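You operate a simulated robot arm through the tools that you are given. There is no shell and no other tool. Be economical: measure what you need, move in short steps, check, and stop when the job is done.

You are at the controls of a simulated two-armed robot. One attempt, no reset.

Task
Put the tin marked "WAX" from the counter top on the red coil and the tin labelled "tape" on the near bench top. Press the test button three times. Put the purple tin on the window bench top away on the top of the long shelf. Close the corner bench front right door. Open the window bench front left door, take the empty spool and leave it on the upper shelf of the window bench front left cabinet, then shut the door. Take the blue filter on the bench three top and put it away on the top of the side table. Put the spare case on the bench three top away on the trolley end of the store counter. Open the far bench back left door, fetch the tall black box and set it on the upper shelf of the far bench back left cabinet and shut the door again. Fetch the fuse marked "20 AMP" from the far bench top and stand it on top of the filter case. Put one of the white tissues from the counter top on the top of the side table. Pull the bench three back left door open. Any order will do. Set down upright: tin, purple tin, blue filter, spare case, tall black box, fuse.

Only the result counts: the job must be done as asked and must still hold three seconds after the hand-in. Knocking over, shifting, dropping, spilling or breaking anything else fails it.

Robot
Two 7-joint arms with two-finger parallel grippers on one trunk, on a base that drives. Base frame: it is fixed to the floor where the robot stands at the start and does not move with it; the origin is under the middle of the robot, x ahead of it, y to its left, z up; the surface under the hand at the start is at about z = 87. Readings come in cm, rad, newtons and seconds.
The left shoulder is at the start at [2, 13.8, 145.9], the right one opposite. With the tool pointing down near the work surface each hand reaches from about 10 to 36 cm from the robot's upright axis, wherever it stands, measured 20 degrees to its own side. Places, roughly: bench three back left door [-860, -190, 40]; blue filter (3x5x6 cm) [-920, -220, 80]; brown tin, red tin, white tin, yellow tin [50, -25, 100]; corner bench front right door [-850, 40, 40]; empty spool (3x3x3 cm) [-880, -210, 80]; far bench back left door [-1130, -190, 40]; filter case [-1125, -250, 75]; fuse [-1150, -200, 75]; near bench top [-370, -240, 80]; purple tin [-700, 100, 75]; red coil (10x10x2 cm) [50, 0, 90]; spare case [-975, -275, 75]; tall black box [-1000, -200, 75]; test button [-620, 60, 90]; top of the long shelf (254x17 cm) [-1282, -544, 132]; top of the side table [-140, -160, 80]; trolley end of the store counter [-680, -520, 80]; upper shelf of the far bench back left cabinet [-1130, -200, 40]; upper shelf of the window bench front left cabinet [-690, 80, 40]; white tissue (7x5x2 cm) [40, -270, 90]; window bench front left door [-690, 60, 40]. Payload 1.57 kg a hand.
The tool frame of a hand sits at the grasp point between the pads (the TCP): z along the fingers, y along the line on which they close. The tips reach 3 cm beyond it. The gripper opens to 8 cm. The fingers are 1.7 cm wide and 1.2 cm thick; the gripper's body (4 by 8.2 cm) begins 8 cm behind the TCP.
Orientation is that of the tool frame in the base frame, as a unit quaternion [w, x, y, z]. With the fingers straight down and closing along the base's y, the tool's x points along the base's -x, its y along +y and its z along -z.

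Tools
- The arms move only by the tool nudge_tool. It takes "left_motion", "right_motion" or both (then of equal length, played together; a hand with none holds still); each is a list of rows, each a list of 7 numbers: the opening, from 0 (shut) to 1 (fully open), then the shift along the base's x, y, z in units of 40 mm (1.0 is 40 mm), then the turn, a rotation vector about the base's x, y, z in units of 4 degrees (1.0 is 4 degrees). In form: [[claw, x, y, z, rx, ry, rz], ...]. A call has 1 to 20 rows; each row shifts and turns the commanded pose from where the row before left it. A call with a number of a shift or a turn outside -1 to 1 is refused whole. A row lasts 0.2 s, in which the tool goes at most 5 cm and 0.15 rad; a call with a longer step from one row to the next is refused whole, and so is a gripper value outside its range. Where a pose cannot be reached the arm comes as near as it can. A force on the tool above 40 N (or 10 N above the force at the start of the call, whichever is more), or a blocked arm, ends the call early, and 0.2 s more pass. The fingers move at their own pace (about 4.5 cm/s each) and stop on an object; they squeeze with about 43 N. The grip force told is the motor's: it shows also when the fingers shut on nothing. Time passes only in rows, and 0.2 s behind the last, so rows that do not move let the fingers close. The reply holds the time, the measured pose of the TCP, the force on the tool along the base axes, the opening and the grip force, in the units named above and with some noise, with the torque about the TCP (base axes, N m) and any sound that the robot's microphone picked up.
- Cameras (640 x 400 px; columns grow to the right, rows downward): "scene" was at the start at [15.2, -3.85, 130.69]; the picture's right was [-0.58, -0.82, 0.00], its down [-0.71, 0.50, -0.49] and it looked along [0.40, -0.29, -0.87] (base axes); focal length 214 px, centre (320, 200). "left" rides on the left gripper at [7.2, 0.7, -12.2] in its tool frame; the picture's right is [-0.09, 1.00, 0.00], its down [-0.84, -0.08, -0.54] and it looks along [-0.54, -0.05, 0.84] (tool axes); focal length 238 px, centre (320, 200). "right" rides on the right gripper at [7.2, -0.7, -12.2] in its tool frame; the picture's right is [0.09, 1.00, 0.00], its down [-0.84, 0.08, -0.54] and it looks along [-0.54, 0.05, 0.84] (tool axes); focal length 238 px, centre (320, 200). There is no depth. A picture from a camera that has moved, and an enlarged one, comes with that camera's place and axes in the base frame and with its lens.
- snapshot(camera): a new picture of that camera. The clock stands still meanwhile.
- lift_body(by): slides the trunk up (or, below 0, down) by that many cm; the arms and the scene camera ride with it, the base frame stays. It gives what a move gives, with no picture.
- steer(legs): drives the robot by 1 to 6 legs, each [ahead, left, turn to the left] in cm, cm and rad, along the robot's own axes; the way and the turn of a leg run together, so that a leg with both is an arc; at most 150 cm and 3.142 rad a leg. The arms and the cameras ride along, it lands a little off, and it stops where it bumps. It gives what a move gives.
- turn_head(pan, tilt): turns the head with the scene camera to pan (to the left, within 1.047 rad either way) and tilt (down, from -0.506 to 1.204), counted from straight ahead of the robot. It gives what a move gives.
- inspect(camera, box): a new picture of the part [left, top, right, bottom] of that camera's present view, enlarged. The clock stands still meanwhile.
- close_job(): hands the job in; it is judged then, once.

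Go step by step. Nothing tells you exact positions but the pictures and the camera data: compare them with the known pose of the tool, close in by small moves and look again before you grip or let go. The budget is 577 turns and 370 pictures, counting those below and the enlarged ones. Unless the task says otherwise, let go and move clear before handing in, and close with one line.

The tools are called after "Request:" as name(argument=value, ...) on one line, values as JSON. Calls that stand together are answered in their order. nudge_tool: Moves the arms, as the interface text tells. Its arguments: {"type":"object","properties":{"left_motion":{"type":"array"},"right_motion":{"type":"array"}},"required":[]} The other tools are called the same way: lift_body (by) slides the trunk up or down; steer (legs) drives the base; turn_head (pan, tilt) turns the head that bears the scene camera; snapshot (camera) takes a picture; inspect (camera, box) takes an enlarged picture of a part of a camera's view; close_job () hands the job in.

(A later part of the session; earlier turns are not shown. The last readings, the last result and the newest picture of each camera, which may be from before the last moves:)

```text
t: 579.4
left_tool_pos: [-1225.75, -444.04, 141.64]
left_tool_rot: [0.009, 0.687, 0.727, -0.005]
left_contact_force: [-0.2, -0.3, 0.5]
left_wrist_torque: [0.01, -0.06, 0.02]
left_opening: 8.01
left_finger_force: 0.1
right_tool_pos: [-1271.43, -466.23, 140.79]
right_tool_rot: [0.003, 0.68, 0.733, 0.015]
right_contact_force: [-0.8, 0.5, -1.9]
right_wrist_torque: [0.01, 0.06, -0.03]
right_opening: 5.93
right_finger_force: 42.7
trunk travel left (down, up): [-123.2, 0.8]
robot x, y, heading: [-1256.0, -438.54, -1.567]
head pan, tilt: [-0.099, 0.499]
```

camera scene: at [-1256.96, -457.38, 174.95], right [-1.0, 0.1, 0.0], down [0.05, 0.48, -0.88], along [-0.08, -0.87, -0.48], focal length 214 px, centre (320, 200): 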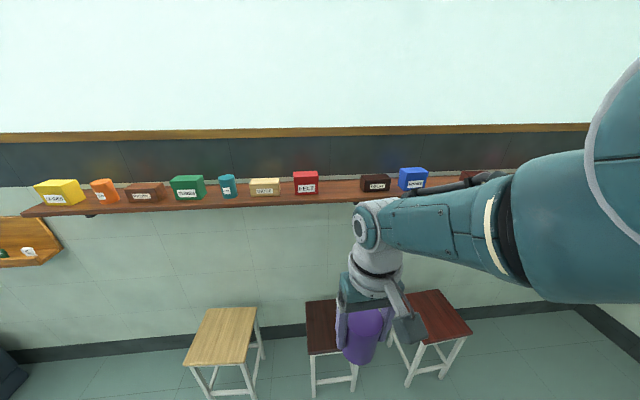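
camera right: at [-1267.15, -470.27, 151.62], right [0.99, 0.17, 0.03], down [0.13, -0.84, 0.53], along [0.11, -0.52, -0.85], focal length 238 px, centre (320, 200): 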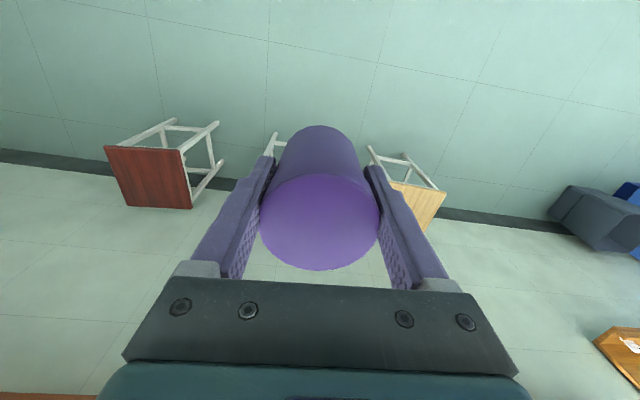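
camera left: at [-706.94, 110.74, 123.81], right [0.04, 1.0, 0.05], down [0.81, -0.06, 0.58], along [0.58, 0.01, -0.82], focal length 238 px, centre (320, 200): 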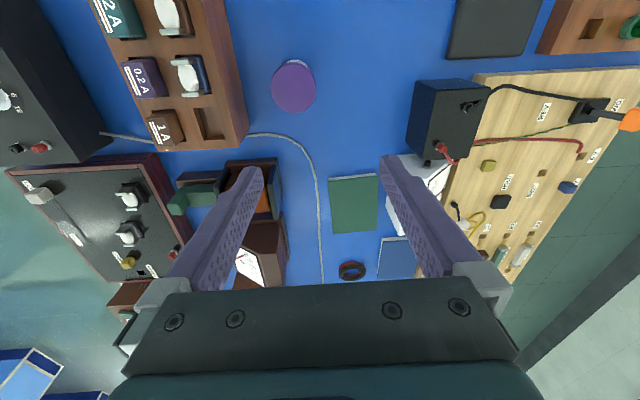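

Request:
nudge_tool(right_motion=[[0, 0, 0, 0.4, 0, 0, 0], [0, 0, 0, 0, 0, 0, 0]])

Request:
steer(legs=[[52, -1.5, 0]])

Request:
snapshot(camera="right")

Request:
snapshot(camera="scene")

```text
t: 580.0
left_tool_pos: [-1225.84, -443.85, 141.68]
left_tool_rot: [0.009, 0.687, 0.726, -0.006]
left_contact_force: [-0.2, 0.6, -0.1]
left_wrist_torque: [0.0, 0.04, -0.03]
left_opening: 7.98
left_finger_force: 0.1
right_tool_pos: [-1271.53, -466.27, 142.4]
right_tool_rot: [0.003, 0.68, 0.733, 0.014]
right_contact_force: [-0.3, -0.3, -0.7]
right_wrist_torque: [0.0, 0.01, 0.0]
right_opening: 5.95
right_finger_force: 43.4
trunk travel left (down, up): [-123.2, 0.8]
robot x, y, heading: [-1255.86, -438.4, -1.567]
head pan, tilt: [-0.099, 0.499]
```

```text
t: 583.0
left_tool_pos: [-1227.16, -495.79, 141.62]
left_tool_rot: [0.009, 0.687, 0.726, -0.006]
left_contact_force: [0.1, -0.1, 0.4]
left_wrist_torque: [-0.02, -0.02, -0.02]
left_opening: 7.98
left_finger_force: 0.0
right_tool_pos: [-1272.68, -517.91, 142.34]
right_tool_rot: [0.003, 0.681, 0.732, 0.015]
right_contact_force: [-0.3, 0.1, -1.0]
right_wrist_torque: [0.03, -0.03, 0.0]
right_opening: 5.94
right_finger_force: 42.9
trunk travel left (down, up): [-123.2, 0.8]
robot x, y, heading: [-1257.49, -490.17, -1.576]
head pan, tilt: [-0.099, 0.499]
```

```text
245 pictures are left
camera right: at [-1274.31, -511.09, 154.72], right [0.99, 0.16, 0.03], down [0.13, -0.84, 0.53], along [0.11, -0.52, -0.85], focal length 238 px, centre (320, 200)
```

right: 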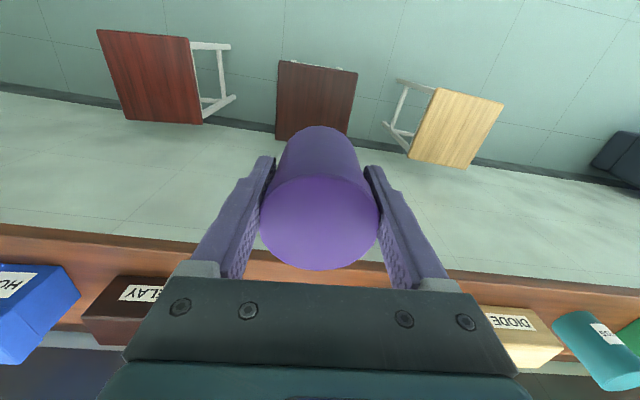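

```text
244 pictures are left
camera scene: at [-1258.32, -509.13, 174.95], right [-1.0, 0.1, 0.0], down [0.05, 0.48, -0.88], along [-0.09, -0.87, -0.48], focal length 214 px, centre (320, 200)
```

scene: 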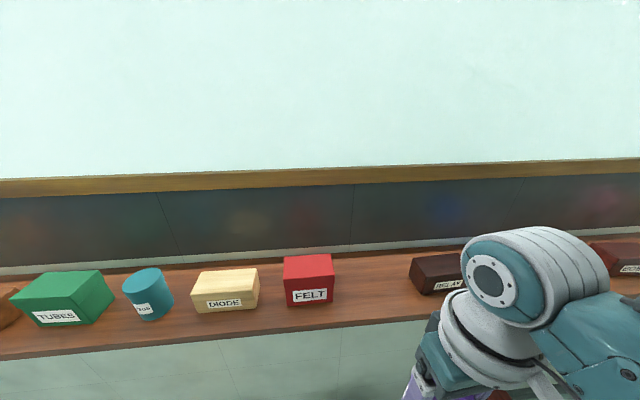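

Request:
steer(legs=[[23, -2, 0]])

Request:
snapshot(camera="right")

Request:
snapshot(camera="scene")

```text
t: 584.8
left_tool_pos: [-1229.25, -518.56, 141.57]
left_tool_rot: [0.008, 0.687, 0.726, -0.006]
left_contact_force: [-0.5, 0.5, -1.2]
left_wrist_torque: [-0.04, 0.01, -0.03]
left_opening: 7.99
left_finger_force: 0.1
right_tool_pos: [-1274.7, -540.87, 142.28]
right_tool_rot: [0.003, 0.68, 0.733, 0.015]
right_contact_force: [0.2, 0.0, -2.3]
right_wrist_torque: [-0.02, -0.03, 0.05]
right_opening: 5.96
right_finger_force: 43.3
trunk travel left (down, up): [-123.2, 0.8]
robot x, y, heading: [-1259.05, -513.01, -1.569]
head pan, tilt: [-0.099, 0.499]
```

```text
243 pictures are left
camera right: at [-1276.25, -533.98, 154.72], right [0.99, 0.17, 0.03], down [0.13, -0.84, 0.53], along [0.11, -0.52, -0.85], focal length 238 px, centre (320, 200)
```

right: 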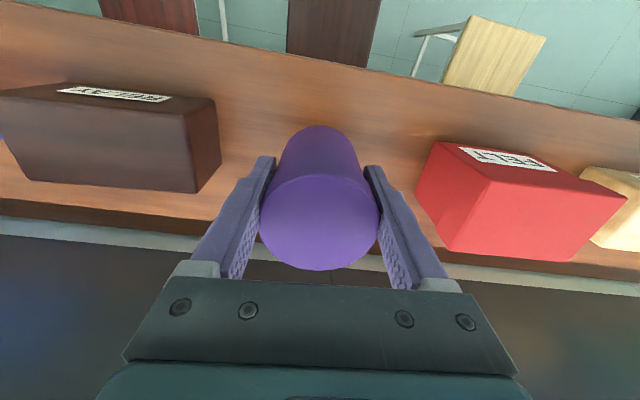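

```text
242 pictures are left
camera scene: at [-1260.25, -532.01, 174.95], right [-1.0, 0.1, 0.0], down [0.05, 0.48, -0.88], along [-0.08, -0.87, -0.48], focal length 214 px, centre (320, 200)
```

scene: 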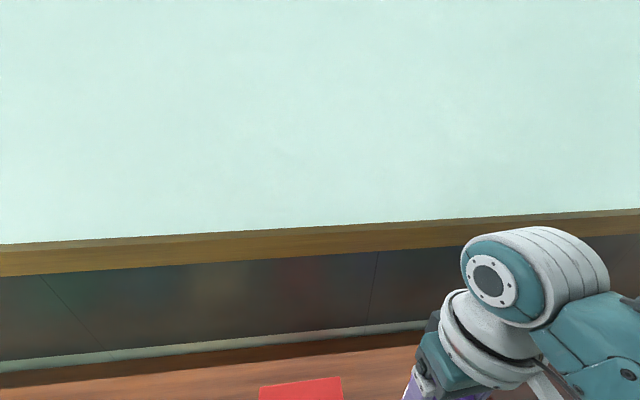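

Request:
nudge_tool(right_motion=[[0, 0, 0, -0.3, 0, 0, 0], [0, 0, 0, -0.2, 0, 0, 0], [0, 0, 0, -0.1, 0, 0, 0], [0, 0, 0, -0.1, 0, 0, 0], [0, 0, 0, 0, 0, 0, 0]])

Request:
nudge_tool(right_motion=[[0, 0, 0, -0.1, 0, 0, 0], [0, 0, 0, -0.1, 0, 0, 0], [0, 0, 0, -0.1, 0, 0, 0], [0, 0, 0, 0, 0, 0, 0]])

```text
t: 586.0
left_tool_pos: [-1229.08, -518.58, 141.48]
left_tool_rot: [0.009, 0.688, 0.726, -0.006]
left_contact_force: [0.4, -0.4, -0.9]
left_wrist_torque: [0.01, 0.01, -0.02]
left_opening: 7.99
left_finger_force: 0.0
right_tool_pos: [-1274.74, -540.91, 139.59]
right_tool_rot: [0.003, 0.68, 0.733, 0.014]
right_contact_force: [0.3, 0.5, -1.8]
right_wrist_torque: [0.02, -0.02, 0.02]
right_opening: 5.94
right_finger_force: 43.2
trunk travel left (down, up): [-123.2, 0.8]
robot x, y, heading: [-1259.38, -512.84, -1.571]
head pan, tilt: [-0.099, 0.499]
```

```text
t: 587.0
left_tool_pos: [-1229.05, -518.53, 141.61]
left_tool_rot: [0.009, 0.688, 0.726, -0.007]
left_contact_force: [-0.4, 0.3, 0.6]
left_wrist_torque: [0.0, 0.03, 0.01]
left_opening: 7.99
left_finger_force: 0.0
right_tool_pos: [-1274.66, -541.09, 138.48]
right_tool_rot: [0.004, 0.68, 0.733, 0.013]
right_contact_force: [3.4, 8.5, 31.7]
right_wrist_torque: [-0.05, 0.59, -0.12]
right_opening: 5.93
right_finger_force: 43.9
trunk travel left (down, up): [-123.2, 0.8]
robot x, y, heading: [-1259.08, -512.95, -1.568]
head pan, tilt: [-0.099, 0.499]
```

Contact with the shelf. Release to a modest opening and rise straight up.

Request:
nudge_tool(right_motion=[[0, 0, 0, 0.04, 0, 0, 0], [0.9, 0, 0, 0, 0, 0, 0], [0.9, 0, 0, 0, 0, 0, 0], [0.9, 0, 0, 0, 0, 0, 0], [0.9, 0, 0, 0.3, 0, 0, 0], [0.9, 0, 0, 0.5, 0, 0, 0], [0.9, 0, 0, 0.5, 0, 0, 0]])

Request:
snapshot(camera="right")

```text
t: 588.6
left_tool_pos: [-1229.04, -518.56, 141.6]
left_tool_rot: [0.008, 0.688, 0.726, -0.006]
left_contact_force: [-0.6, 0.3, -0.4]
left_wrist_torque: [-0.01, -0.04, 0.03]
left_opening: 8.01
left_finger_force: 0.1
right_tool_pos: [-1274.74, -540.89, 143.82]
right_tool_rot: [0.001, 0.68, 0.733, 0.013]
right_contact_force: [-0.2, -0.4, -0.3]
right_wrist_torque: [0.02, -0.01, 0.0]
right_opening: 7.23
right_finger_force: 0.0
trunk travel left (down, up): [-123.2, 0.8]
robot x, y, heading: [-1259.19, -513.15, -1.568]
head pan, tilt: [-0.099, 0.499]
```

```text
241 pictures are left
camera right: at [-1276.25, -533.96, 156.1], right [0.99, 0.17, 0.02], down [0.13, -0.84, 0.53], along [0.11, -0.52, -0.85], focal length 238 px, centre (320, 200)
```

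right: 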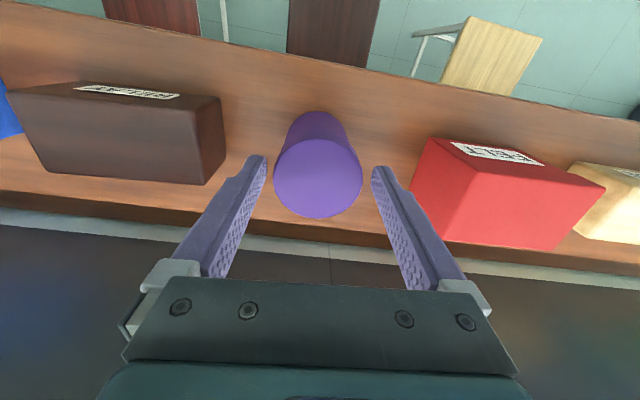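

Request:
nudge_tool(right_motion=[[0.9, 0, 0, 0.5, 0, 0, 0], [0.9, 0, 0, 0.2, 0, 0, 0]])

Request:
steer(legs=[[-60, 0, 0]])

Request:
snapshot(camera="scene")

```text
t: 589.2
left_tool_pos: [-1229.29, -518.64, 141.55]
left_tool_rot: [0.009, 0.687, 0.726, -0.005]
left_contact_force: [0.8, -0.1, 0.0]
left_wrist_torque: [0.0, 0.03, -0.02]
left_opening: 7.99
left_finger_force: 0.1
right_tool_pos: [-1274.71, -540.96, 146.7]
right_tool_rot: [0.003, 0.681, 0.733, 0.015]
right_contact_force: [-0.3, 0.4, -0.3]
right_wrist_torque: [0.06, 0.02, 0.0]
right_opening: 7.21
right_finger_force: 0.1
trunk travel left (down, up): [-123.2, 0.8]
robot x, y, heading: [-1259.2, -513.23, -1.567]
head pan, tilt: [-0.099, 0.499]
```

```text
t: 592.6
left_tool_pos: [-1229.2, -458.05, 141.63]
left_tool_rot: [0.007, 0.689, 0.725, -0.007]
left_contact_force: [1.1, -0.3, -0.5]
left_wrist_torque: [-0.04, 0.02, 0.02]
left_opening: 8.01
left_finger_force: 0.0
right_tool_pos: [-1274.95, -480.2, 146.54]
right_tool_rot: [0.002, 0.682, 0.732, 0.014]
right_contact_force: [0.0, -0.3, 0.2]
right_wrist_torque: [-0.05, -0.01, -0.04]
right_opening: 7.2
right_finger_force: 0.0
trunk travel left (down, up): [-123.2, 0.8]
robot x, y, heading: [-1259.21, -452.02, -1.572]
head pan, tilt: [-0.099, 0.499]
```

```text
240 pictures are left
camera scene: at [-1260.4, -471.4, 174.95], right [-1.0, 0.1, 0.0], down [0.05, 0.48, -0.88], along [-0.09, -0.87, -0.48], focal length 214 px, centre (320, 200)
```

scene: 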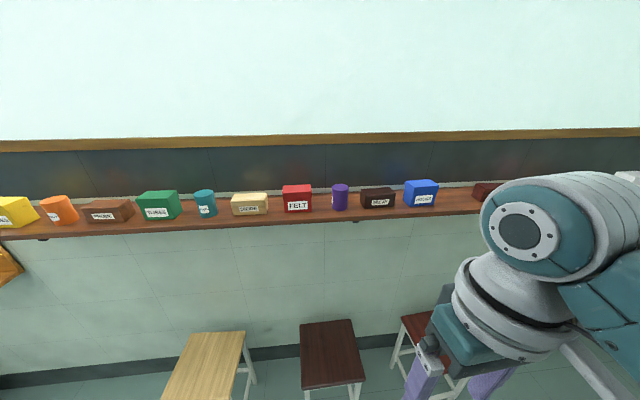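

Purple tin is put away. Now the far bench: turn to +y and look at it from its south side.

Request:
lift_body(by=-26)

Request:
steer(legs=[[0, 0, 3.14], [0, -119, 0], [75, 0, 0]])

Request:
turn_head(pan=0, tilt=0.55)

Request:
snapshot(camera="scene")

```text
t: 595.3
left_tool_pos: [-1229.22, -458.01, 115.52]
left_tool_rot: [0.009, 0.689, 0.725, -0.006]
left_contact_force: [-0.5, 0.0, 1.0]
left_wrist_torque: [-0.01, 0.06, 0.01]
left_opening: 8.01
left_finger_force: 0.0
right_tool_pos: [-1274.92, -480.22, 120.51]
right_tool_rot: [0.001, 0.682, 0.731, 0.014]
right_contact_force: [0.9, -0.4, 0.7]
right_wrist_torque: [0.0, -0.02, -0.01]
right_opening: 7.22
right_finger_force: 0.0
trunk travel left (down, up): [-97.2, 26.8]
robot x, y, heading: [-1258.99, -452.52, -1.57]
head pan, tilt: [-0.099, 0.499]
```

```text
t: 612.3
left_tool_pos: [-1169.16, -371.91, 115.59]
left_tool_rot: [-0.005, 0.72, -0.694, -0.009]
left_contact_force: [0.2, -0.2, -0.2]
left_wrist_torque: [-0.03, 0.01, 0.0]
left_opening: 8.02
left_finger_force: 0.0
right_tool_pos: [-1122.99, -350.47, 120.47]
right_tool_rot: [0.014, 0.726, -0.687, -0.002]
right_contact_force: [-0.6, 0.0, -0.2]
right_wrist_torque: [0.01, 0.0, 0.01]
right_opening: 7.22
right_finger_force: 0.0
trunk travel left (down, up): [-97.2, 26.8]
robot x, y, heading: [-1139.18, -377.89, 1.557]
head pan, tilt: [-0.099, 0.499]
```

```text
t: 613.0
left_tool_pos: [-1169.19, -371.89, 115.63]
left_tool_rot: [-0.006, 0.719, -0.695, -0.009]
left_contact_force: [1.0, -0.3, 0.7]
left_wrist_torque: [-0.02, -0.02, -0.01]
left_opening: 8.02
left_finger_force: 0.0
right_tool_pos: [-1123.23, -350.46, 120.57]
right_tool_rot: [0.014, 0.726, -0.687, -0.003]
right_contact_force: [0.5, -1.3, -0.2]
right_wrist_torque: [-0.01, 0.02, -0.03]
right_opening: 7.21
right_finger_force: 0.1
trunk travel left (down, up): [-97.2, 26.8]
robot x, y, heading: [-1139.29, -378.07, 1.559]
head pan, tilt: [0.0, 0.55]
```

```text
239 pictures are left
camera scene: at [-1139.1, -359.15, 148.49], right [1.0, -0.02, 0.0], down [-0.01, -0.52, -0.85], along [0.01, 0.85, -0.52], focal length 214 px, centre (320, 200)
```

scene: 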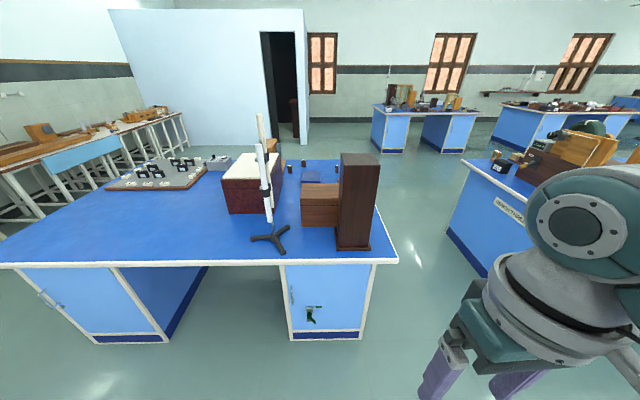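

Request:
inspect(camera="scene", box=[200, 110, 400, 260])

Request:
inspect(camera="scene", box=[440, 90, 640, 220])

```text
2.67 times, centred on (300, 185) of scene
camera zoom: at [-1139.1, -359.15, 148.49], right [1.0, -0.02, 0.0], down [-0.01, -0.52, -0.85], along [0.01, 0.85, -0.52], focal length 572 px, centre (373, 240)
```

zoom: 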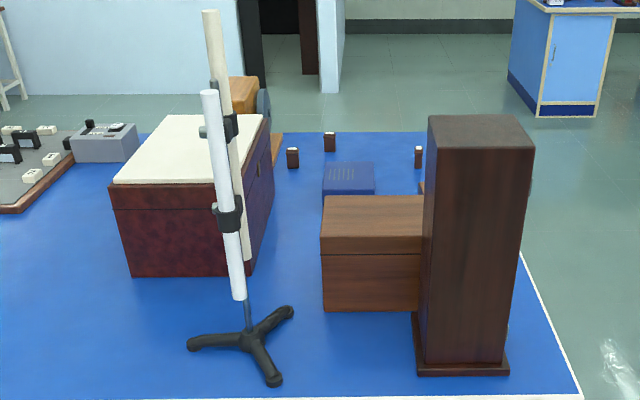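

```text
3.08 times, centred on (540, 155) of scene
camera zoom: at [-1139.1, -359.15, 148.49], right [1.0, -0.02, 0.0], down [-0.01, -0.52, -0.85], along [0.01, 0.85, -0.52], focal length 660 px, centre (-357, 338)
```

zoom: 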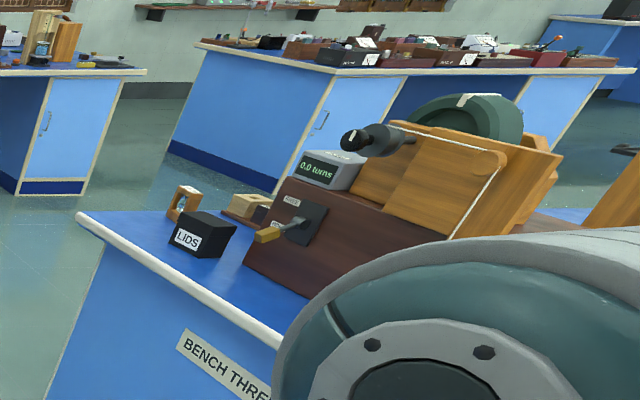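

I see three fuses near the far bench's back edge and the black "LIDS" box on bench three. I'll go round to the back (north) side through the aisle at x≈−1058.

Request:
steer(legs=[[0, -81, 0.012], [150, 0, 0], [150, 0, 0], [0, 0, 3.14]])

Request:
turn_head(pan=-0.5, tilt=0.45)

Request:
snapshot(camera="scene")

```text
t: 638.7
left_tool_pos: [-1024.89, -85.12, 115.59]
left_tool_rot: [0.009, 0.689, 0.724, -0.006]
left_contact_force: [0.6, -0.4, -0.4]
left_wrist_torque: [-0.01, 0.0, 0.0]
left_opening: 7.98
left_finger_force: 0.0
right_tool_pos: [-1070.64, -107.21, 120.66]
right_tool_rot: [0.002, 0.682, 0.731, 0.014]
right_contact_force: [0.0, -0.5, 0.6]
right_wrist_torque: [0.03, 0.02, -0.03]
right_opening: 7.21
right_finger_force: 0.1
trunk travel left (down, up): [-97.2, 26.8]
robot x, y, heading: [-1055.07, -79.19, -1.574]
head pan, tilt: [0.0, 0.55]
```

```text
t: 639.6
left_tool_pos: [-1025.08, -85.17, 115.59]
left_tool_rot: [0.009, 0.689, 0.724, -0.006]
left_contact_force: [-0.8, -0.2, 0.0]
left_wrist_torque: [-0.04, 0.0, -0.01]
left_opening: 8.01
left_finger_force: 0.0
right_tool_pos: [-1070.64, -107.19, 120.57]
right_tool_rot: [0.002, 0.682, 0.731, 0.014]
right_contact_force: [0.0, 0.2, 0.6]
right_wrist_torque: [0.02, 0.0, -0.01]
right_opening: 7.22
right_finger_force: 0.1
trunk travel left (down, up): [-97.2, 26.8]
robot x, y, heading: [-1054.86, -79.66, -1.576]
head pan, tilt: [-0.499, 0.45]
```

```text
236 pictures are left
camera scene: at [-1059.6, -97.46, 149.4], right [-0.88, 0.48, 0.0], down [0.21, 0.38, -0.9], along [-0.43, -0.79, -0.44], focal length 214 px, centre (320, 200)
```

scene: 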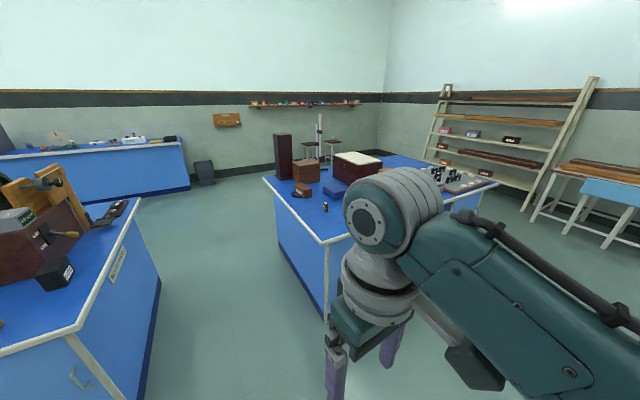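

Request:
steer(legs=[[0, -85, 0], [20, 0, 0]])

Request:
turn_head(pan=0.05, tilt=0.6)

Request:
snapshot(camera="scene")

Request:
inspect(camera="scene", box=[220, 110, 420, 235])

```text
t: 645.3
left_tool_pos: [-1109.87, -104.89, 115.61]
left_tool_rot: [0.009, 0.686, 0.727, -0.005]
left_contact_force: [0.3, -0.6, 1.2]
left_wrist_torque: [-0.01, -0.02, 0.02]
left_opening: 8.0
left_finger_force: 0.0
right_tool_pos: [-1155.49, -127.25, 120.54]
right_tool_rot: [0.002, 0.679, 0.734, 0.015]
right_contact_force: [0.9, 0.5, 0.1]
right_wrist_torque: [0.0, 0.01, 0.03]
right_opening: 7.21
right_finger_force: 0.0
trunk travel left (down, up): [-97.2, 26.8]
robot x, y, heading: [-1140.21, -99.35, -1.564]
head pan, tilt: [-0.499, 0.45]
```

```text
t: 646.3
left_tool_pos: [-1109.8, -104.9, 115.6]
left_tool_rot: [0.008, 0.687, 0.727, -0.005]
left_contact_force: [0.6, 0.5, -0.3]
left_wrist_torque: [0.03, 0.0, -0.01]
left_opening: 8.04
left_finger_force: 0.1
right_tool_pos: [-1155.34, -127.26, 120.5]
right_tool_rot: [0.002, 0.68, 0.733, 0.015]
right_contact_force: [-0.4, -0.5, 0.4]
right_wrist_torque: [0.0, 0.0, -0.02]
right_opening: 7.23
right_finger_force: 0.1
trunk travel left (down, up): [-97.2, 26.8]
robot x, y, heading: [-1139.89, -99.3, -1.572]
head pan, tilt: [0.051, 0.6]
```

```text
235 pictures are left
camera scene: at [-1139.55, -118.12, 148.04], right [-1.0, -0.06, 0.0], down [-0.03, 0.56, -0.83], along [0.05, -0.82, -0.56], focal length 214 px, centre (320, 200)
```

scene: 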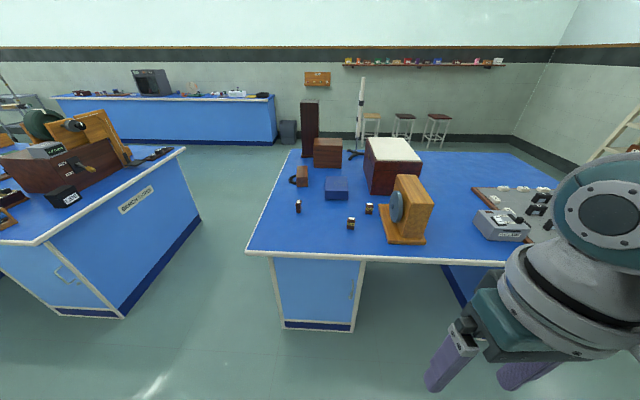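

```text
3.20 times, centred on (320, 172) of scene
camera zoom: at [-1139.55, -118.12, 148.04], right [-1.0, -0.06, 0.0], down [-0.03, 0.56, -0.83], along [0.05, -0.82, -0.56], focal length 686 px, centre (320, 288)
```

zoom: 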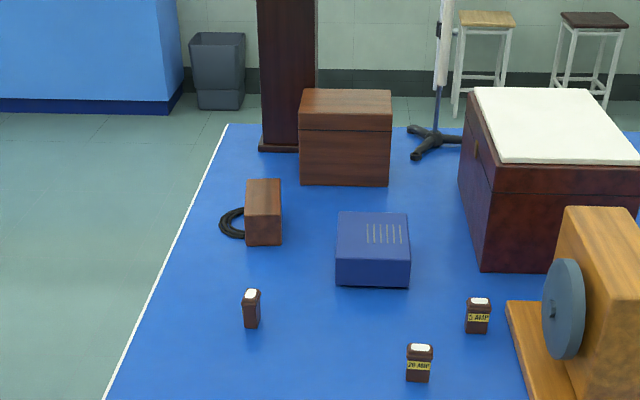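

The 20 AMP fuse stands at about [-1150,-199]. The filter case should be near [-1125,-250]; I'll come nearer to identify it.

Request:
steer(legs=[[45, 10, 0]])

Request:
turn_head(pan=0.1, tilt=0.75)

Request:
inspect(camera="scene", box=[220, 70, 440, 210])

Request:
snapshot(camera="scene")

```text
t: 649.1
left_tool_pos: [-1099.9, -149.72, 115.59]
left_tool_rot: [0.008, 0.688, 0.726, -0.006]
left_contact_force: [0.6, 0.2, -0.3]
left_wrist_torque: [0.0, 0.03, 0.01]
left_opening: 8.0
left_finger_force: 0.0
right_tool_pos: [-1145.49, -171.93, 120.43]
right_tool_rot: [0.003, 0.68, 0.733, 0.014]
right_contact_force: [0.1, 0.4, 0.5]
right_wrist_torque: [0.0, -0.02, 0.0]
right_opening: 7.22
right_finger_force: 0.2
trunk travel left (down, up): [-97.2, 26.8]
robot x, y, heading: [-1130.15, -144.05, -1.57]
head pan, tilt: [0.051, 0.6]
```

```text
t: 649.8
left_tool_pos: [-1099.76, -149.75, 115.58]
left_tool_rot: [0.008, 0.688, 0.725, -0.005]
left_contact_force: [-0.4, 0.5, 0.4]
left_wrist_torque: [0.03, 0.01, 0.02]
left_opening: 8.01
left_finger_force: 0.1
right_tool_pos: [-1145.51, -171.92, 120.48]
right_tool_rot: [0.003, 0.681, 0.732, 0.014]
right_contact_force: [0.5, -0.8, -0.2]
right_wrist_torque: [-0.01, 0.0, -0.03]
right_opening: 7.21
right_finger_force: 0.1
trunk travel left (down, up): [-97.2, 26.8]
robot x, y, heading: [-1130.07, -144.09, -1.571]
head pan, tilt: [0.099, 0.75]
```

```text
2.86 times, centred on (330, 140) of scene
camera zoom: at [-1129.23, -162.29, 146.76], right [-0.99, -0.1, 0.0], down [-0.07, 0.68, -0.73], along [0.07, -0.73, -0.68], focal length 613 px, centre (291, 371)
```

zoom: 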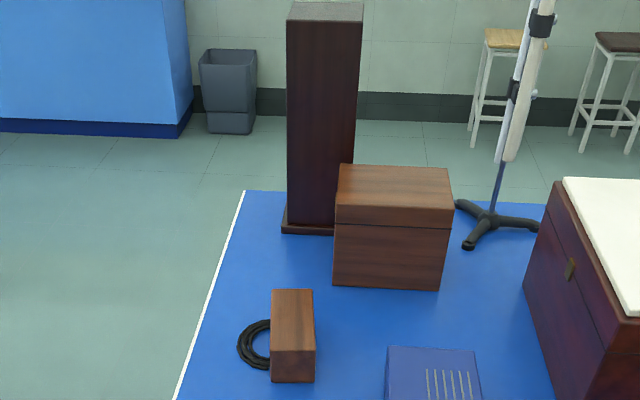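

```text
232 pictures are left
camera scene: at [-1129.23, -162.29, 146.76], right [-0.99, -0.1, 0.0], down [-0.07, 0.68, -0.73], along [0.07, -0.73, -0.68], focal length 214 px, centre (320, 200)
```

scene: 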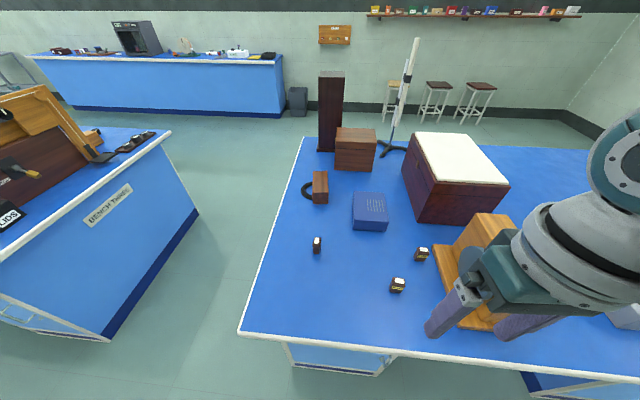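

Request:
steer(legs=[[25, -4.8, 0]])

Request:
snapshot(camera="right")

Request:
inspect(camera="scene", box=[230, 80, 410, 260])

```text
t: 651.6
left_tool_pos: [-1104.5, -174.25, 115.65]
left_tool_rot: [0.009, 0.687, 0.727, -0.005]
left_contact_force: [-0.7, -0.2, 0.3]
left_wrist_torque: [-0.04, 0.0, -0.01]
left_opening: 7.99
left_finger_force: 0.1
right_tool_pos: [-1150.09, -196.55, 120.42]
right_tool_rot: [0.002, 0.68, 0.733, 0.015]
right_contact_force: [-0.4, 0.6, 0.6]
right_wrist_torque: [0.01, 0.02, 0.01]
right_opening: 7.21
right_finger_force: 0.0
trunk travel left (down, up): [-97.2, 26.8]
robot x, y, heading: [-1134.37, -168.37, -1.568]
head pan, tilt: [0.099, 0.75]
```

```text
231 pictures are left
camera right: at [-1151.66, -189.66, 132.87], right [0.99, 0.17, 0.03], down [0.13, -0.84, 0.53], along [0.11, -0.52, -0.85], focal length 238 px, centre (320, 200)
```

right: 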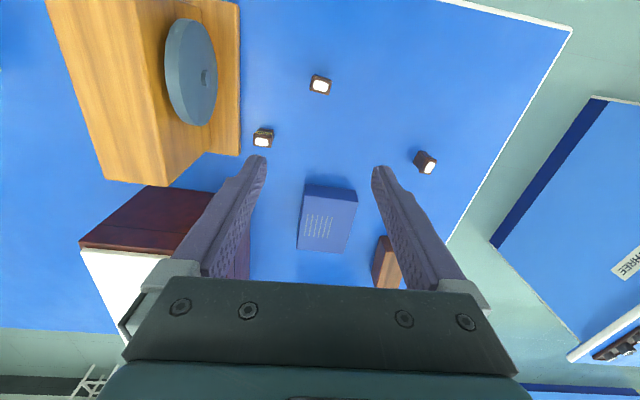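

```text
2.22 times, centred on (320, 170) of scene
camera zoom: at [-1133.92, -186.91, 146.75], right [-0.99, -0.1, 0.0], down [-0.07, 0.68, -0.73], along [0.08, -0.73, -0.68], focal length 477 px, centre (320, 267)
```

zoom: 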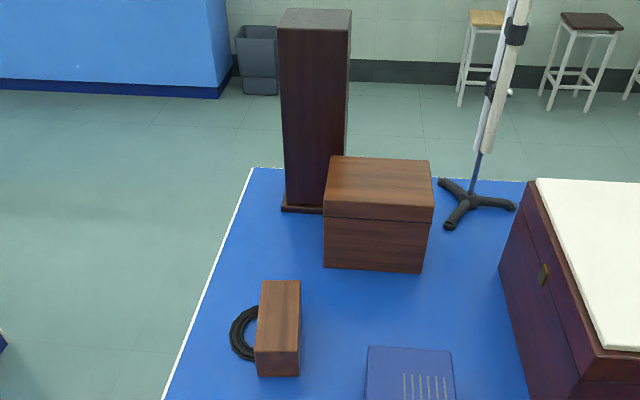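

Request:
nudge_tool(right_motion=[[0.75, 0.1, 0.45, -0.5, 0, 0, 0]])

Request:
lift_body(by=-17)

Request:
snapshot(camera="right")

```text
t: 652.0
left_tool_pos: [-1104.51, -174.22, 115.69]
left_tool_rot: [0.009, 0.688, 0.726, -0.005]
left_contact_force: [-0.1, -0.2, -0.1]
left_wrist_torque: [0.03, -0.03, -0.02]
left_opening: 8.0
left_finger_force: 0.1
right_tool_pos: [-1149.85, -194.87, 118.49]
right_tool_rot: [0.002, 0.68, 0.733, 0.013]
right_contact_force: [1.0, -0.5, -0.6]
right_wrist_torque: [0.07, 0.01, -0.01]
right_opening: 6.02
right_finger_force: 0.0
trunk travel left (down, up): [-97.2, 26.8]
robot x, y, heading: [-1134.66, -168.55, -1.568]
head pan, tilt: [0.099, 0.75]
```

```text
t: 653.9
left_tool_pos: [-1104.54, -174.26, 98.67]
left_tool_rot: [0.007, 0.687, 0.726, -0.005]
left_contact_force: [-0.4, 0.6, 0.0]
left_wrist_torque: [-0.02, 0.0, 0.0]
left_opening: 7.98
left_finger_force: 0.0
right_tool_pos: [-1149.88, -194.63, 101.56]
right_tool_rot: [0.001, 0.68, 0.733, 0.015]
right_contact_force: [-0.5, 0.3, -0.4]
right_wrist_torque: [0.04, 0.04, 0.03]
right_opening: 5.99
right_finger_force: 0.1
trunk travel left (down, up): [-80.2, 43.8]
robot x, y, heading: [-1134.75, -169.2, -1.57]
head pan, tilt: [0.099, 0.75]
```

```text
229 pictures are left
camera right: at [-1151.3, -187.87, 113.88], right [0.99, 0.17, 0.03], down [0.13, -0.84, 0.53], along [0.11, -0.52, -0.85], focal length 238 px, centre (320, 200)
```

right: 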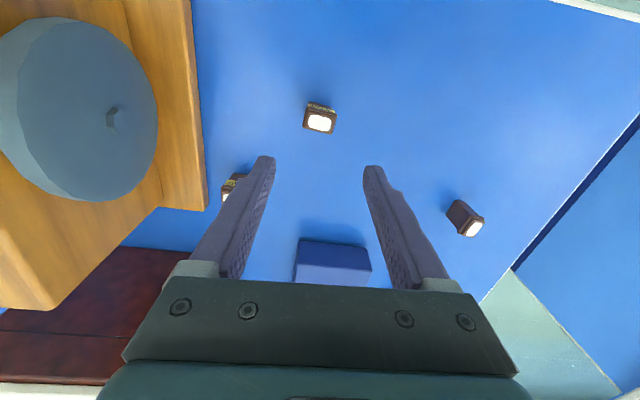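

Request:
nudge_tool(right_motion=[[0.7, 0.1, -0.1, -0.8, 0, 0, 0], [0.7, 0, 0, -0.8, 0, 0, 0], [0.7, 0, 0, -0.8, 0, 0, 0], [0.7, 0, 0, -0.6, 0, 0, 0], [0.7, 0, 0, 0, 0, 0, 0]])

Request:
snapshot(camera="right")

```text
t: 655.1
left_tool_pos: [-1104.48, -174.33, 98.63]
left_tool_rot: [0.008, 0.687, 0.727, -0.005]
left_contact_force: [-0.5, -0.2, 0.2]
left_wrist_torque: [0.0, -0.01, 0.01]
left_opening: 7.98
left_finger_force: 0.0
right_tool_pos: [-1149.32, -195.1, 89.53]
right_tool_rot: [0.002, 0.68, 0.733, 0.015]
right_contact_force: [0.3, 0.1, 0.4]
right_wrist_torque: [0.05, 0.03, -0.01]
right_opening: 5.62
right_finger_force: 0.1
trunk travel left (down, up): [-80.2, 43.8]
robot x, y, heading: [-1135.06, -169.01, -1.57]
head pan, tilt: [0.099, 0.75]
```

```text
228 pictures are left
camera right: at [-1150.85, -188.22, 101.87], right [0.99, 0.17, 0.03], down [0.13, -0.84, 0.53], along [0.11, -0.52, -0.85], focal length 238 px, centre (320, 200)
```

right: 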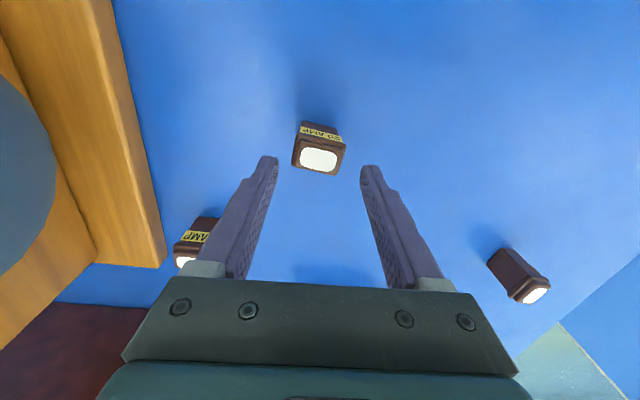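

Request:
nudge_tool(right_motion=[[0.7, 0, 0.1, -0.6, 0, 0, 0], [0.7, 0, 0, -0.6, 0, 0, 0], [0.7, 0, 0, -0.4, 0, 0, 0], [0.7, 0, 0, 0, 0, 0, 0]])

Request:
snapshot(camera="right")

```text
t: 656.1
left_tool_pos: [-1104.57, -174.39, 98.68]
left_tool_rot: [0.008, 0.687, 0.726, -0.005]
left_contact_force: [-0.3, 0.3, -0.7]
left_wrist_torque: [0.01, 0.01, 0.01]
left_opening: 7.99
left_finger_force: 0.1
right_tool_pos: [-1149.4, -194.8, 83.04]
right_tool_rot: [0.002, 0.68, 0.733, 0.014]
right_contact_force: [-0.1, -0.9, 0.4]
right_wrist_torque: [0.0, -0.02, 0.01]
right_opening: 5.6
right_finger_force: 0.0
trunk travel left (down, up): [-80.2, 43.8]
robot x, y, heading: [-1134.35, -169.09, -1.566]
head pan, tilt: [0.099, 0.75]
```

```text
227 pictures are left
camera right: at [-1150.86, -187.88, 95.5], right [0.99, 0.17, 0.03], down [0.13, -0.84, 0.53], along [0.11, -0.52, -0.85], focal length 238 px, centre (320, 200)
```

right: 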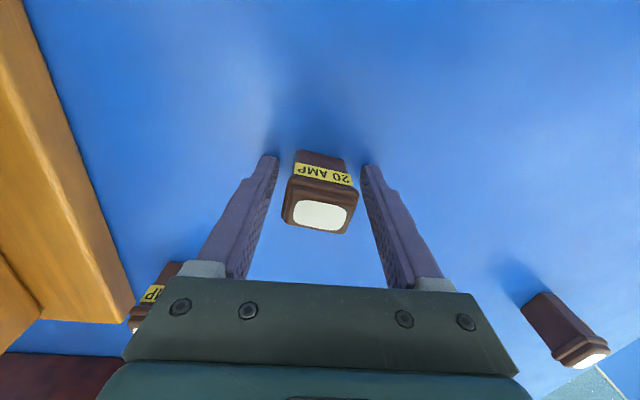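

Request:
nudge_tool(right_motion=[[0.4, 0, 0, 0, 0, 0, 0], [0, 0, 0, 0, 0, 0, 0], [0, 0, 0, 0, 0, 0, 0], [0, 0, 0, 0, 0, 0, 0], [0, 0, 0, 0, 0, 0, 0]])

Request:
nudge_tool(right_motion=[[0, 0, 0, 0.5, 0, 0, 0], [0, 0, 0, 0.7, 0, 0, 0], [0, 0, 0, 0.7, 0, 0, 0], [0, 0, 0, 0.7, 0, 0, 0], [0, 0, 0, 0.7, 0, 0, 0]])

Request:
snapshot(camera="right")

```text
t: 657.3
left_tool_pos: [-1104.56, -174.31, 98.56]
left_tool_rot: [0.009, 0.687, 0.727, -0.006]
left_contact_force: [-0.1, 1.2, 0.0]
left_wrist_torque: [0.02, -0.01, 0.02]
left_opening: 7.99
left_finger_force: 0.0
right_tool_pos: [-1149.49, -194.69, 83.22]
right_tool_rot: [0.003, 0.68, 0.733, 0.014]
right_contact_force: [-0.1, -0.5, 0.3]
right_wrist_torque: [-0.02, 0.03, 0.01]
right_opening: 3.32
right_finger_force: 41.2
trunk travel left (down, up): [-80.2, 43.8]
robot x, y, heading: [-1135.05, -168.38, -1.569]
head pan, tilt: [0.099, 0.75]
```

```text
t: 658.5
left_tool_pos: [-1104.65, -174.26, 98.55]
left_tool_rot: [0.008, 0.687, 0.727, -0.005]
left_contact_force: [0.3, 0.4, -0.6]
left_wrist_torque: [-0.01, -0.04, 0.03]
left_opening: 8.0
left_finger_force: 0.0
right_tool_pos: [-1149.43, -194.68, 96.34]
right_tool_rot: [0.001, 0.68, 0.733, 0.013]
right_contact_force: [0.1, -0.2, 0.1]
right_wrist_torque: [0.04, 0.03, -0.01]
right_opening: 3.34
right_finger_force: 41.4
trunk travel left (down, up): [-80.2, 43.8]
robot x, y, heading: [-1134.65, -168.2, -1.567]
head pan, tilt: [0.099, 0.75]
```

```text
226 pictures are left
camera right: at [-1150.94, -187.79, 108.74], right [0.99, 0.17, 0.02], down [0.13, -0.84, 0.53], along [0.11, -0.52, -0.85], focal length 238 px, centre (320, 200)
```

right: 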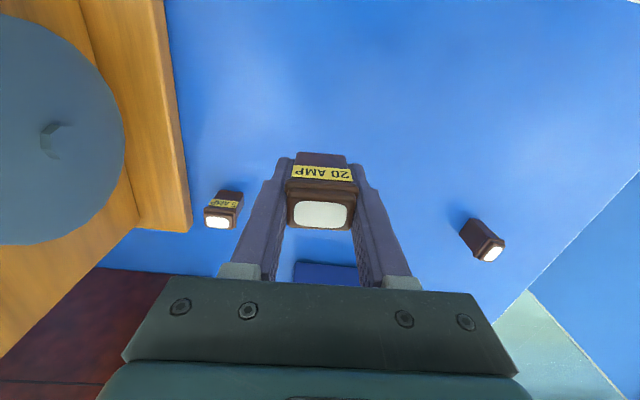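

Fuse 20 AMP in hand. Raise and move over to the filter case (brown case with strap at about [-1121,-240]).

Request:
lift_body(by=12)

Request:
steer(legs=[[0, 28, 0], [32, 0, 0]])

Request:
snapshot(camera="right")

```text
t: 660.0
left_tool_pos: [-1104.5, -174.18, 110.56]
left_tool_rot: [0.008, 0.687, 0.727, -0.006]
left_contact_force: [-0.2, -0.6, 0.3]
left_wrist_torque: [0.01, 0.02, 0.02]
left_opening: 8.01
left_finger_force: 0.1
right_tool_pos: [-1149.45, -194.75, 108.29]
right_tool_rot: [0.002, 0.68, 0.733, 0.015]
right_contact_force: [0.9, 0.7, -0.5]
right_wrist_torque: [0.02, 0.0, -0.03]
right_opening: 3.31
right_finger_force: 41.0
trunk travel left (down, up): [-92.2, 31.8]
robot x, y, heading: [-1134.79, -168.98, -1.566]
head pan, tilt: [0.099, 0.75]
```

```text
t: 663.7
left_tool_pos: [-1076.37, -205.7, 110.62]
left_tool_rot: [0.008, 0.686, 0.727, -0.005]
left_contact_force: [0.0, 0.0, -0.8]
left_wrist_torque: [0.01, 0.03, -0.01]
left_opening: 8.03
left_finger_force: 0.2
right_tool_pos: [-1121.16, -226.3, 108.33]
right_tool_rot: [0.002, 0.679, 0.734, 0.015]
right_contact_force: [0.4, 0.8, -0.4]
right_wrist_torque: [-0.01, 0.0, 0.0]
right_opening: 3.31
right_finger_force: 41.3
trunk travel left (down, up): [-92.2, 31.8]
robot x, y, heading: [-1106.71, -200.26, -1.564]
head pan, tilt: [0.099, 0.75]
```

```text
225 pictures are left
camera right: at [-1122.72, -219.4, 120.69], right [0.99, 0.17, 0.03], down [0.13, -0.84, 0.53], along [0.11, -0.52, -0.85], focal length 238 px, centre (320, 200)
```

right: 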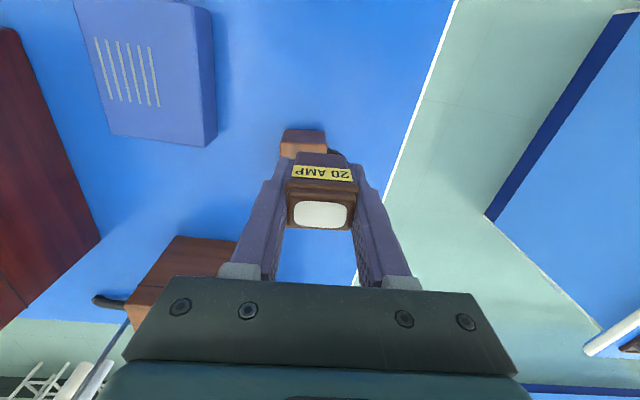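

Request:
steer(legs=[[13, -1.4, 0]])

Request:
lift_body(by=-12)

Request:
snapshot(camera="right")

Request:
snapshot(camera="left")

```text
t: 665.0
left_tool_pos: [-1077.65, -218.63, 110.58]
left_tool_rot: [0.009, 0.686, 0.727, -0.006]
left_contact_force: [-0.4, -0.1, -0.3]
left_wrist_torque: [0.02, -0.01, -0.03]
left_opening: 7.98
left_finger_force: 0.1
right_tool_pos: [-1122.53, -239.15, 108.36]
right_tool_rot: [0.001, 0.678, 0.735, 0.015]
right_contact_force: [0.7, -0.2, -0.2]
right_wrist_torque: [0.0, 0.01, -0.02]
right_opening: 3.34
right_finger_force: 41.0
trunk travel left (down, up): [-92.2, 31.8]
robot x, y, heading: [-1107.49, -213.32, -1.564]
head pan, tilt: [0.099, 0.75]
```

```text
t: 666.5
left_tool_pos: [-1077.73, -218.62, 98.57]
left_tool_rot: [0.008, 0.686, 0.727, -0.005]
left_contact_force: [0.3, -0.6, 0.4]
left_wrist_torque: [-0.01, 0.01, -0.05]
left_opening: 7.99
left_finger_force: 0.1
right_tool_pos: [-1122.53, -239.26, 96.26]
right_tool_rot: [0.001, 0.678, 0.735, 0.015]
right_contact_force: [0.4, 1.4, -1.2]
right_wrist_torque: [-0.02, -0.01, 0.0]
right_opening: 3.32
right_finger_force: 41.4
trunk travel left (down, up): [-80.2, 43.8]
robot x, y, heading: [-1107.81, -213.32, -1.56]
head pan, tilt: [0.099, 0.75]
```

```text
224 pictures are left
camera right: at [-1124.04, -232.35, 108.69], right [0.99, 0.17, 0.03], down [0.13, -0.84, 0.53], along [0.11, -0.52, -0.85], focal length 238 px, centre (320, 200)
```

right: 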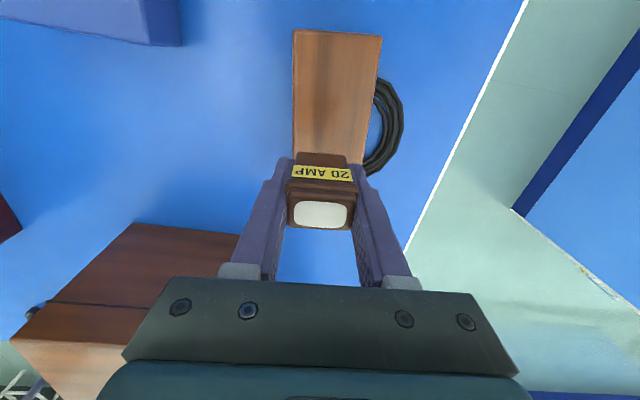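

```text
223 pictures are left
camera left: at [-1077.5, -211.05, 110.74], right [1.0, -0.03, 0.0], down [-0.03, -0.83, 0.56], along [-0.02, -0.56, -0.83], focal length 238 px, centre (320, 200)
```

left: 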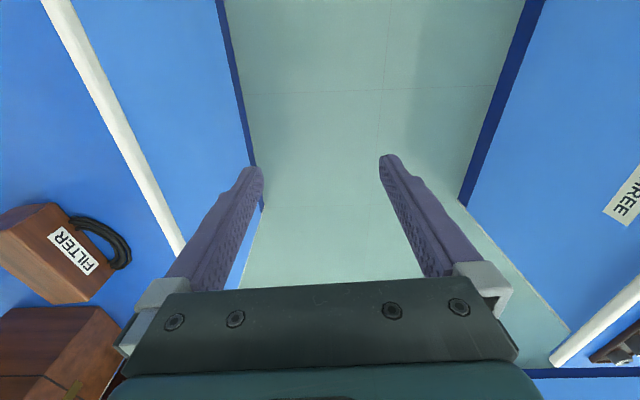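

The label FILTER confirms it. Centre the fuse over the case and lower gently.

Request:
nudge_tool(right_motion=[[0, 0.3, 0.1, -0.4, 0, 0, 0], [0, 0, 0, -0.5, 0, 0, 0], [0, 0, 0, -0.4, 0, 0, 0], [0, 0, 0, -0.2, 0, 0, 0], [0, 0, 0, 0, 0, 0, 0]])

Request:
snapshot(camera="right")

```text
t: 667.7
left_tool_pos: [-1077.6, -218.63, 98.64]
left_tool_rot: [0.008, 0.686, 0.727, -0.004]
left_contact_force: [0.3, 0.1, 0.1]
left_wrist_torque: [0.0, -0.03, -0.03]
left_opening: 8.01
left_finger_force: 0.0
right_tool_pos: [-1121.32, -238.83, 90.27]
right_tool_rot: [0.003, 0.679, 0.734, 0.015]
right_contact_force: [-0.7, -0.2, 0.2]
right_wrist_torque: [0.01, -0.01, 0.0]
right_opening: 3.3
right_finger_force: 40.9
trunk travel left (down, up): [-80.2, 43.8]
robot x, y, heading: [-1108.31, -212.95, -1.561]
head pan, tilt: [0.099, 0.75]
```

```text
222 pictures are left
camera right: at [-1122.83, -231.98, 102.65], right [0.99, 0.17, 0.03], down [0.13, -0.84, 0.53], along [0.11, -0.52, -0.85], focal length 238 px, centre (320, 200)
```

right: 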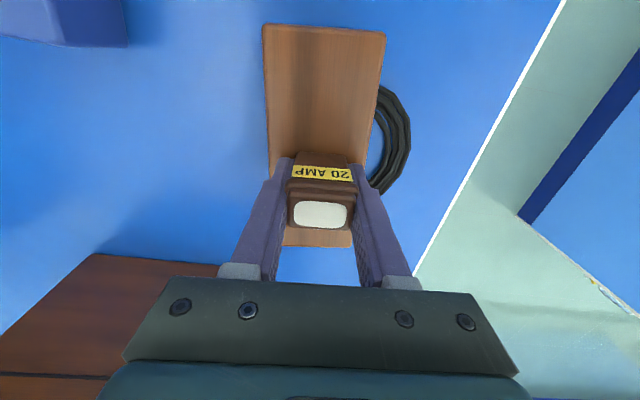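

Request:
nudge_tool(right_motion=[[0, 0, 0.05, -0.12, 0, 0, 0], [0, 0, 0, -0.12, 0, 0, 0], [0, 0, 0, -0.1, 0, 0, 0], [0, 0, 0, 0, 0, 0, 0]])

Request:
nudge_tool(right_motion=[[0, 0, 0, -0.08, 0, 0, 0], [0, 0, 0, -0.08, 0, 0, 0], [0, 0, 0, 0, 0, 0, 0]])

```text
t: 668.2
left_tool_pos: [-1077.67, -218.69, 98.65]
left_tool_rot: [0.007, 0.687, 0.727, -0.006]
left_contact_force: [0.3, -0.2, 1.1]
left_wrist_torque: [0.02, -0.02, 0.02]
left_opening: 8.01
left_finger_force: 0.1
right_tool_pos: [-1121.24, -238.94, 90.09]
right_tool_rot: [0.003, 0.679, 0.734, 0.014]
right_contact_force: [-1.3, 6.8, 29.9]
right_wrist_torque: [0.14, 0.59, -0.16]
right_opening: 3.3
right_finger_force: 41.5
trunk travel left (down, up): [-80.2, 43.8]
robot x, y, heading: [-1107.52, -212.92, -1.566]
head pan, tilt: [0.099, 0.75]
stopped in row 2 (right hand): the force on the tool passed its limit at 55 N (the readings are from after the stop); the commanded pose is now the measured one
```

```text
t: 668.5
left_tool_pos: [-1077.71, -218.58, 98.49]
left_tool_rot: [0.007, 0.687, 0.727, -0.005]
left_contact_force: [-0.2, 0.3, -1.1]
left_wrist_torque: [0.02, -0.01, -0.02]
left_opening: 8.0
left_finger_force: 0.0
right_tool_pos: [-1121.41, -238.88, 90.07]
right_tool_rot: [0.003, 0.68, 0.734, 0.014]
right_contact_force: [-1.5, 7.7, 28.7]
right_wrist_torque: [0.15, 0.59, -0.18]
right_opening: 3.33
right_finger_force: 41.7
trunk travel left (down, up): [-80.2, 43.8]
robot x, y, heading: [-1107.65, -213.01, -1.567]
head pan, tilt: [0.099, 0.75]
stopped in row 1 (right hand): the force on the tool passed its limit at 51 N (the readings are from after the stop); the commanded pose is now the measured one
```

Request:
nudge_tool(right_motion=[[0, 0, 0, 0.03, 0, 0, 0], [0, 0, 0, 0, 0, 0, 0], [0.7, 0, 0, 0, 0, 0, 0], [0.7, 0, 0, 0, 0, 0, 0], [0.7, 0, 0, 0, 0, 0, 0], [0.7, 0, 0, 0.3, 0, 0, 0], [0.7, 0, 0, 0.7, 0, 0, 0], [0.7, 0, 0, 0.7, 0, 0, 0], [0.7, 0, 0, 0.7, 0, 0, 0]])

Request:
snapshot(camera="right")

```text
t: 670.5
left_tool_pos: [-1077.65, -218.55, 98.67]
left_tool_rot: [0.007, 0.687, 0.727, -0.006]
left_contact_force: [0.4, 0.0, 0.8]
left_wrist_torque: [0.03, 0.01, 0.04]
left_opening: 8.03
left_finger_force: 0.0
right_tool_pos: [-1121.26, -238.88, 99.68]
right_tool_rot: [0.004, 0.68, 0.733, 0.015]
right_contact_force: [0.0, 0.3, -0.9]
right_wrist_torque: [-0.01, 0.02, 0.01]
right_opening: 5.59
right_finger_force: 0.1
trunk travel left (down, up): [-80.2, 43.8]
robot x, y, heading: [-1107.63, -213.4, -1.56]
head pan, tilt: [0.099, 0.75]
```

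```text
221 pictures are left
camera right: at [-1122.79, -231.99, 112.08], right [0.99, 0.17, 0.03], down [0.13, -0.84, 0.53], along [0.11, -0.52, -0.85], focal length 238 px, centre (320, 200)
```

right: 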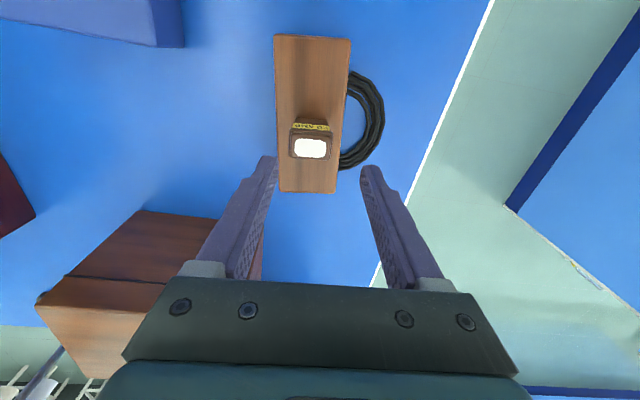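

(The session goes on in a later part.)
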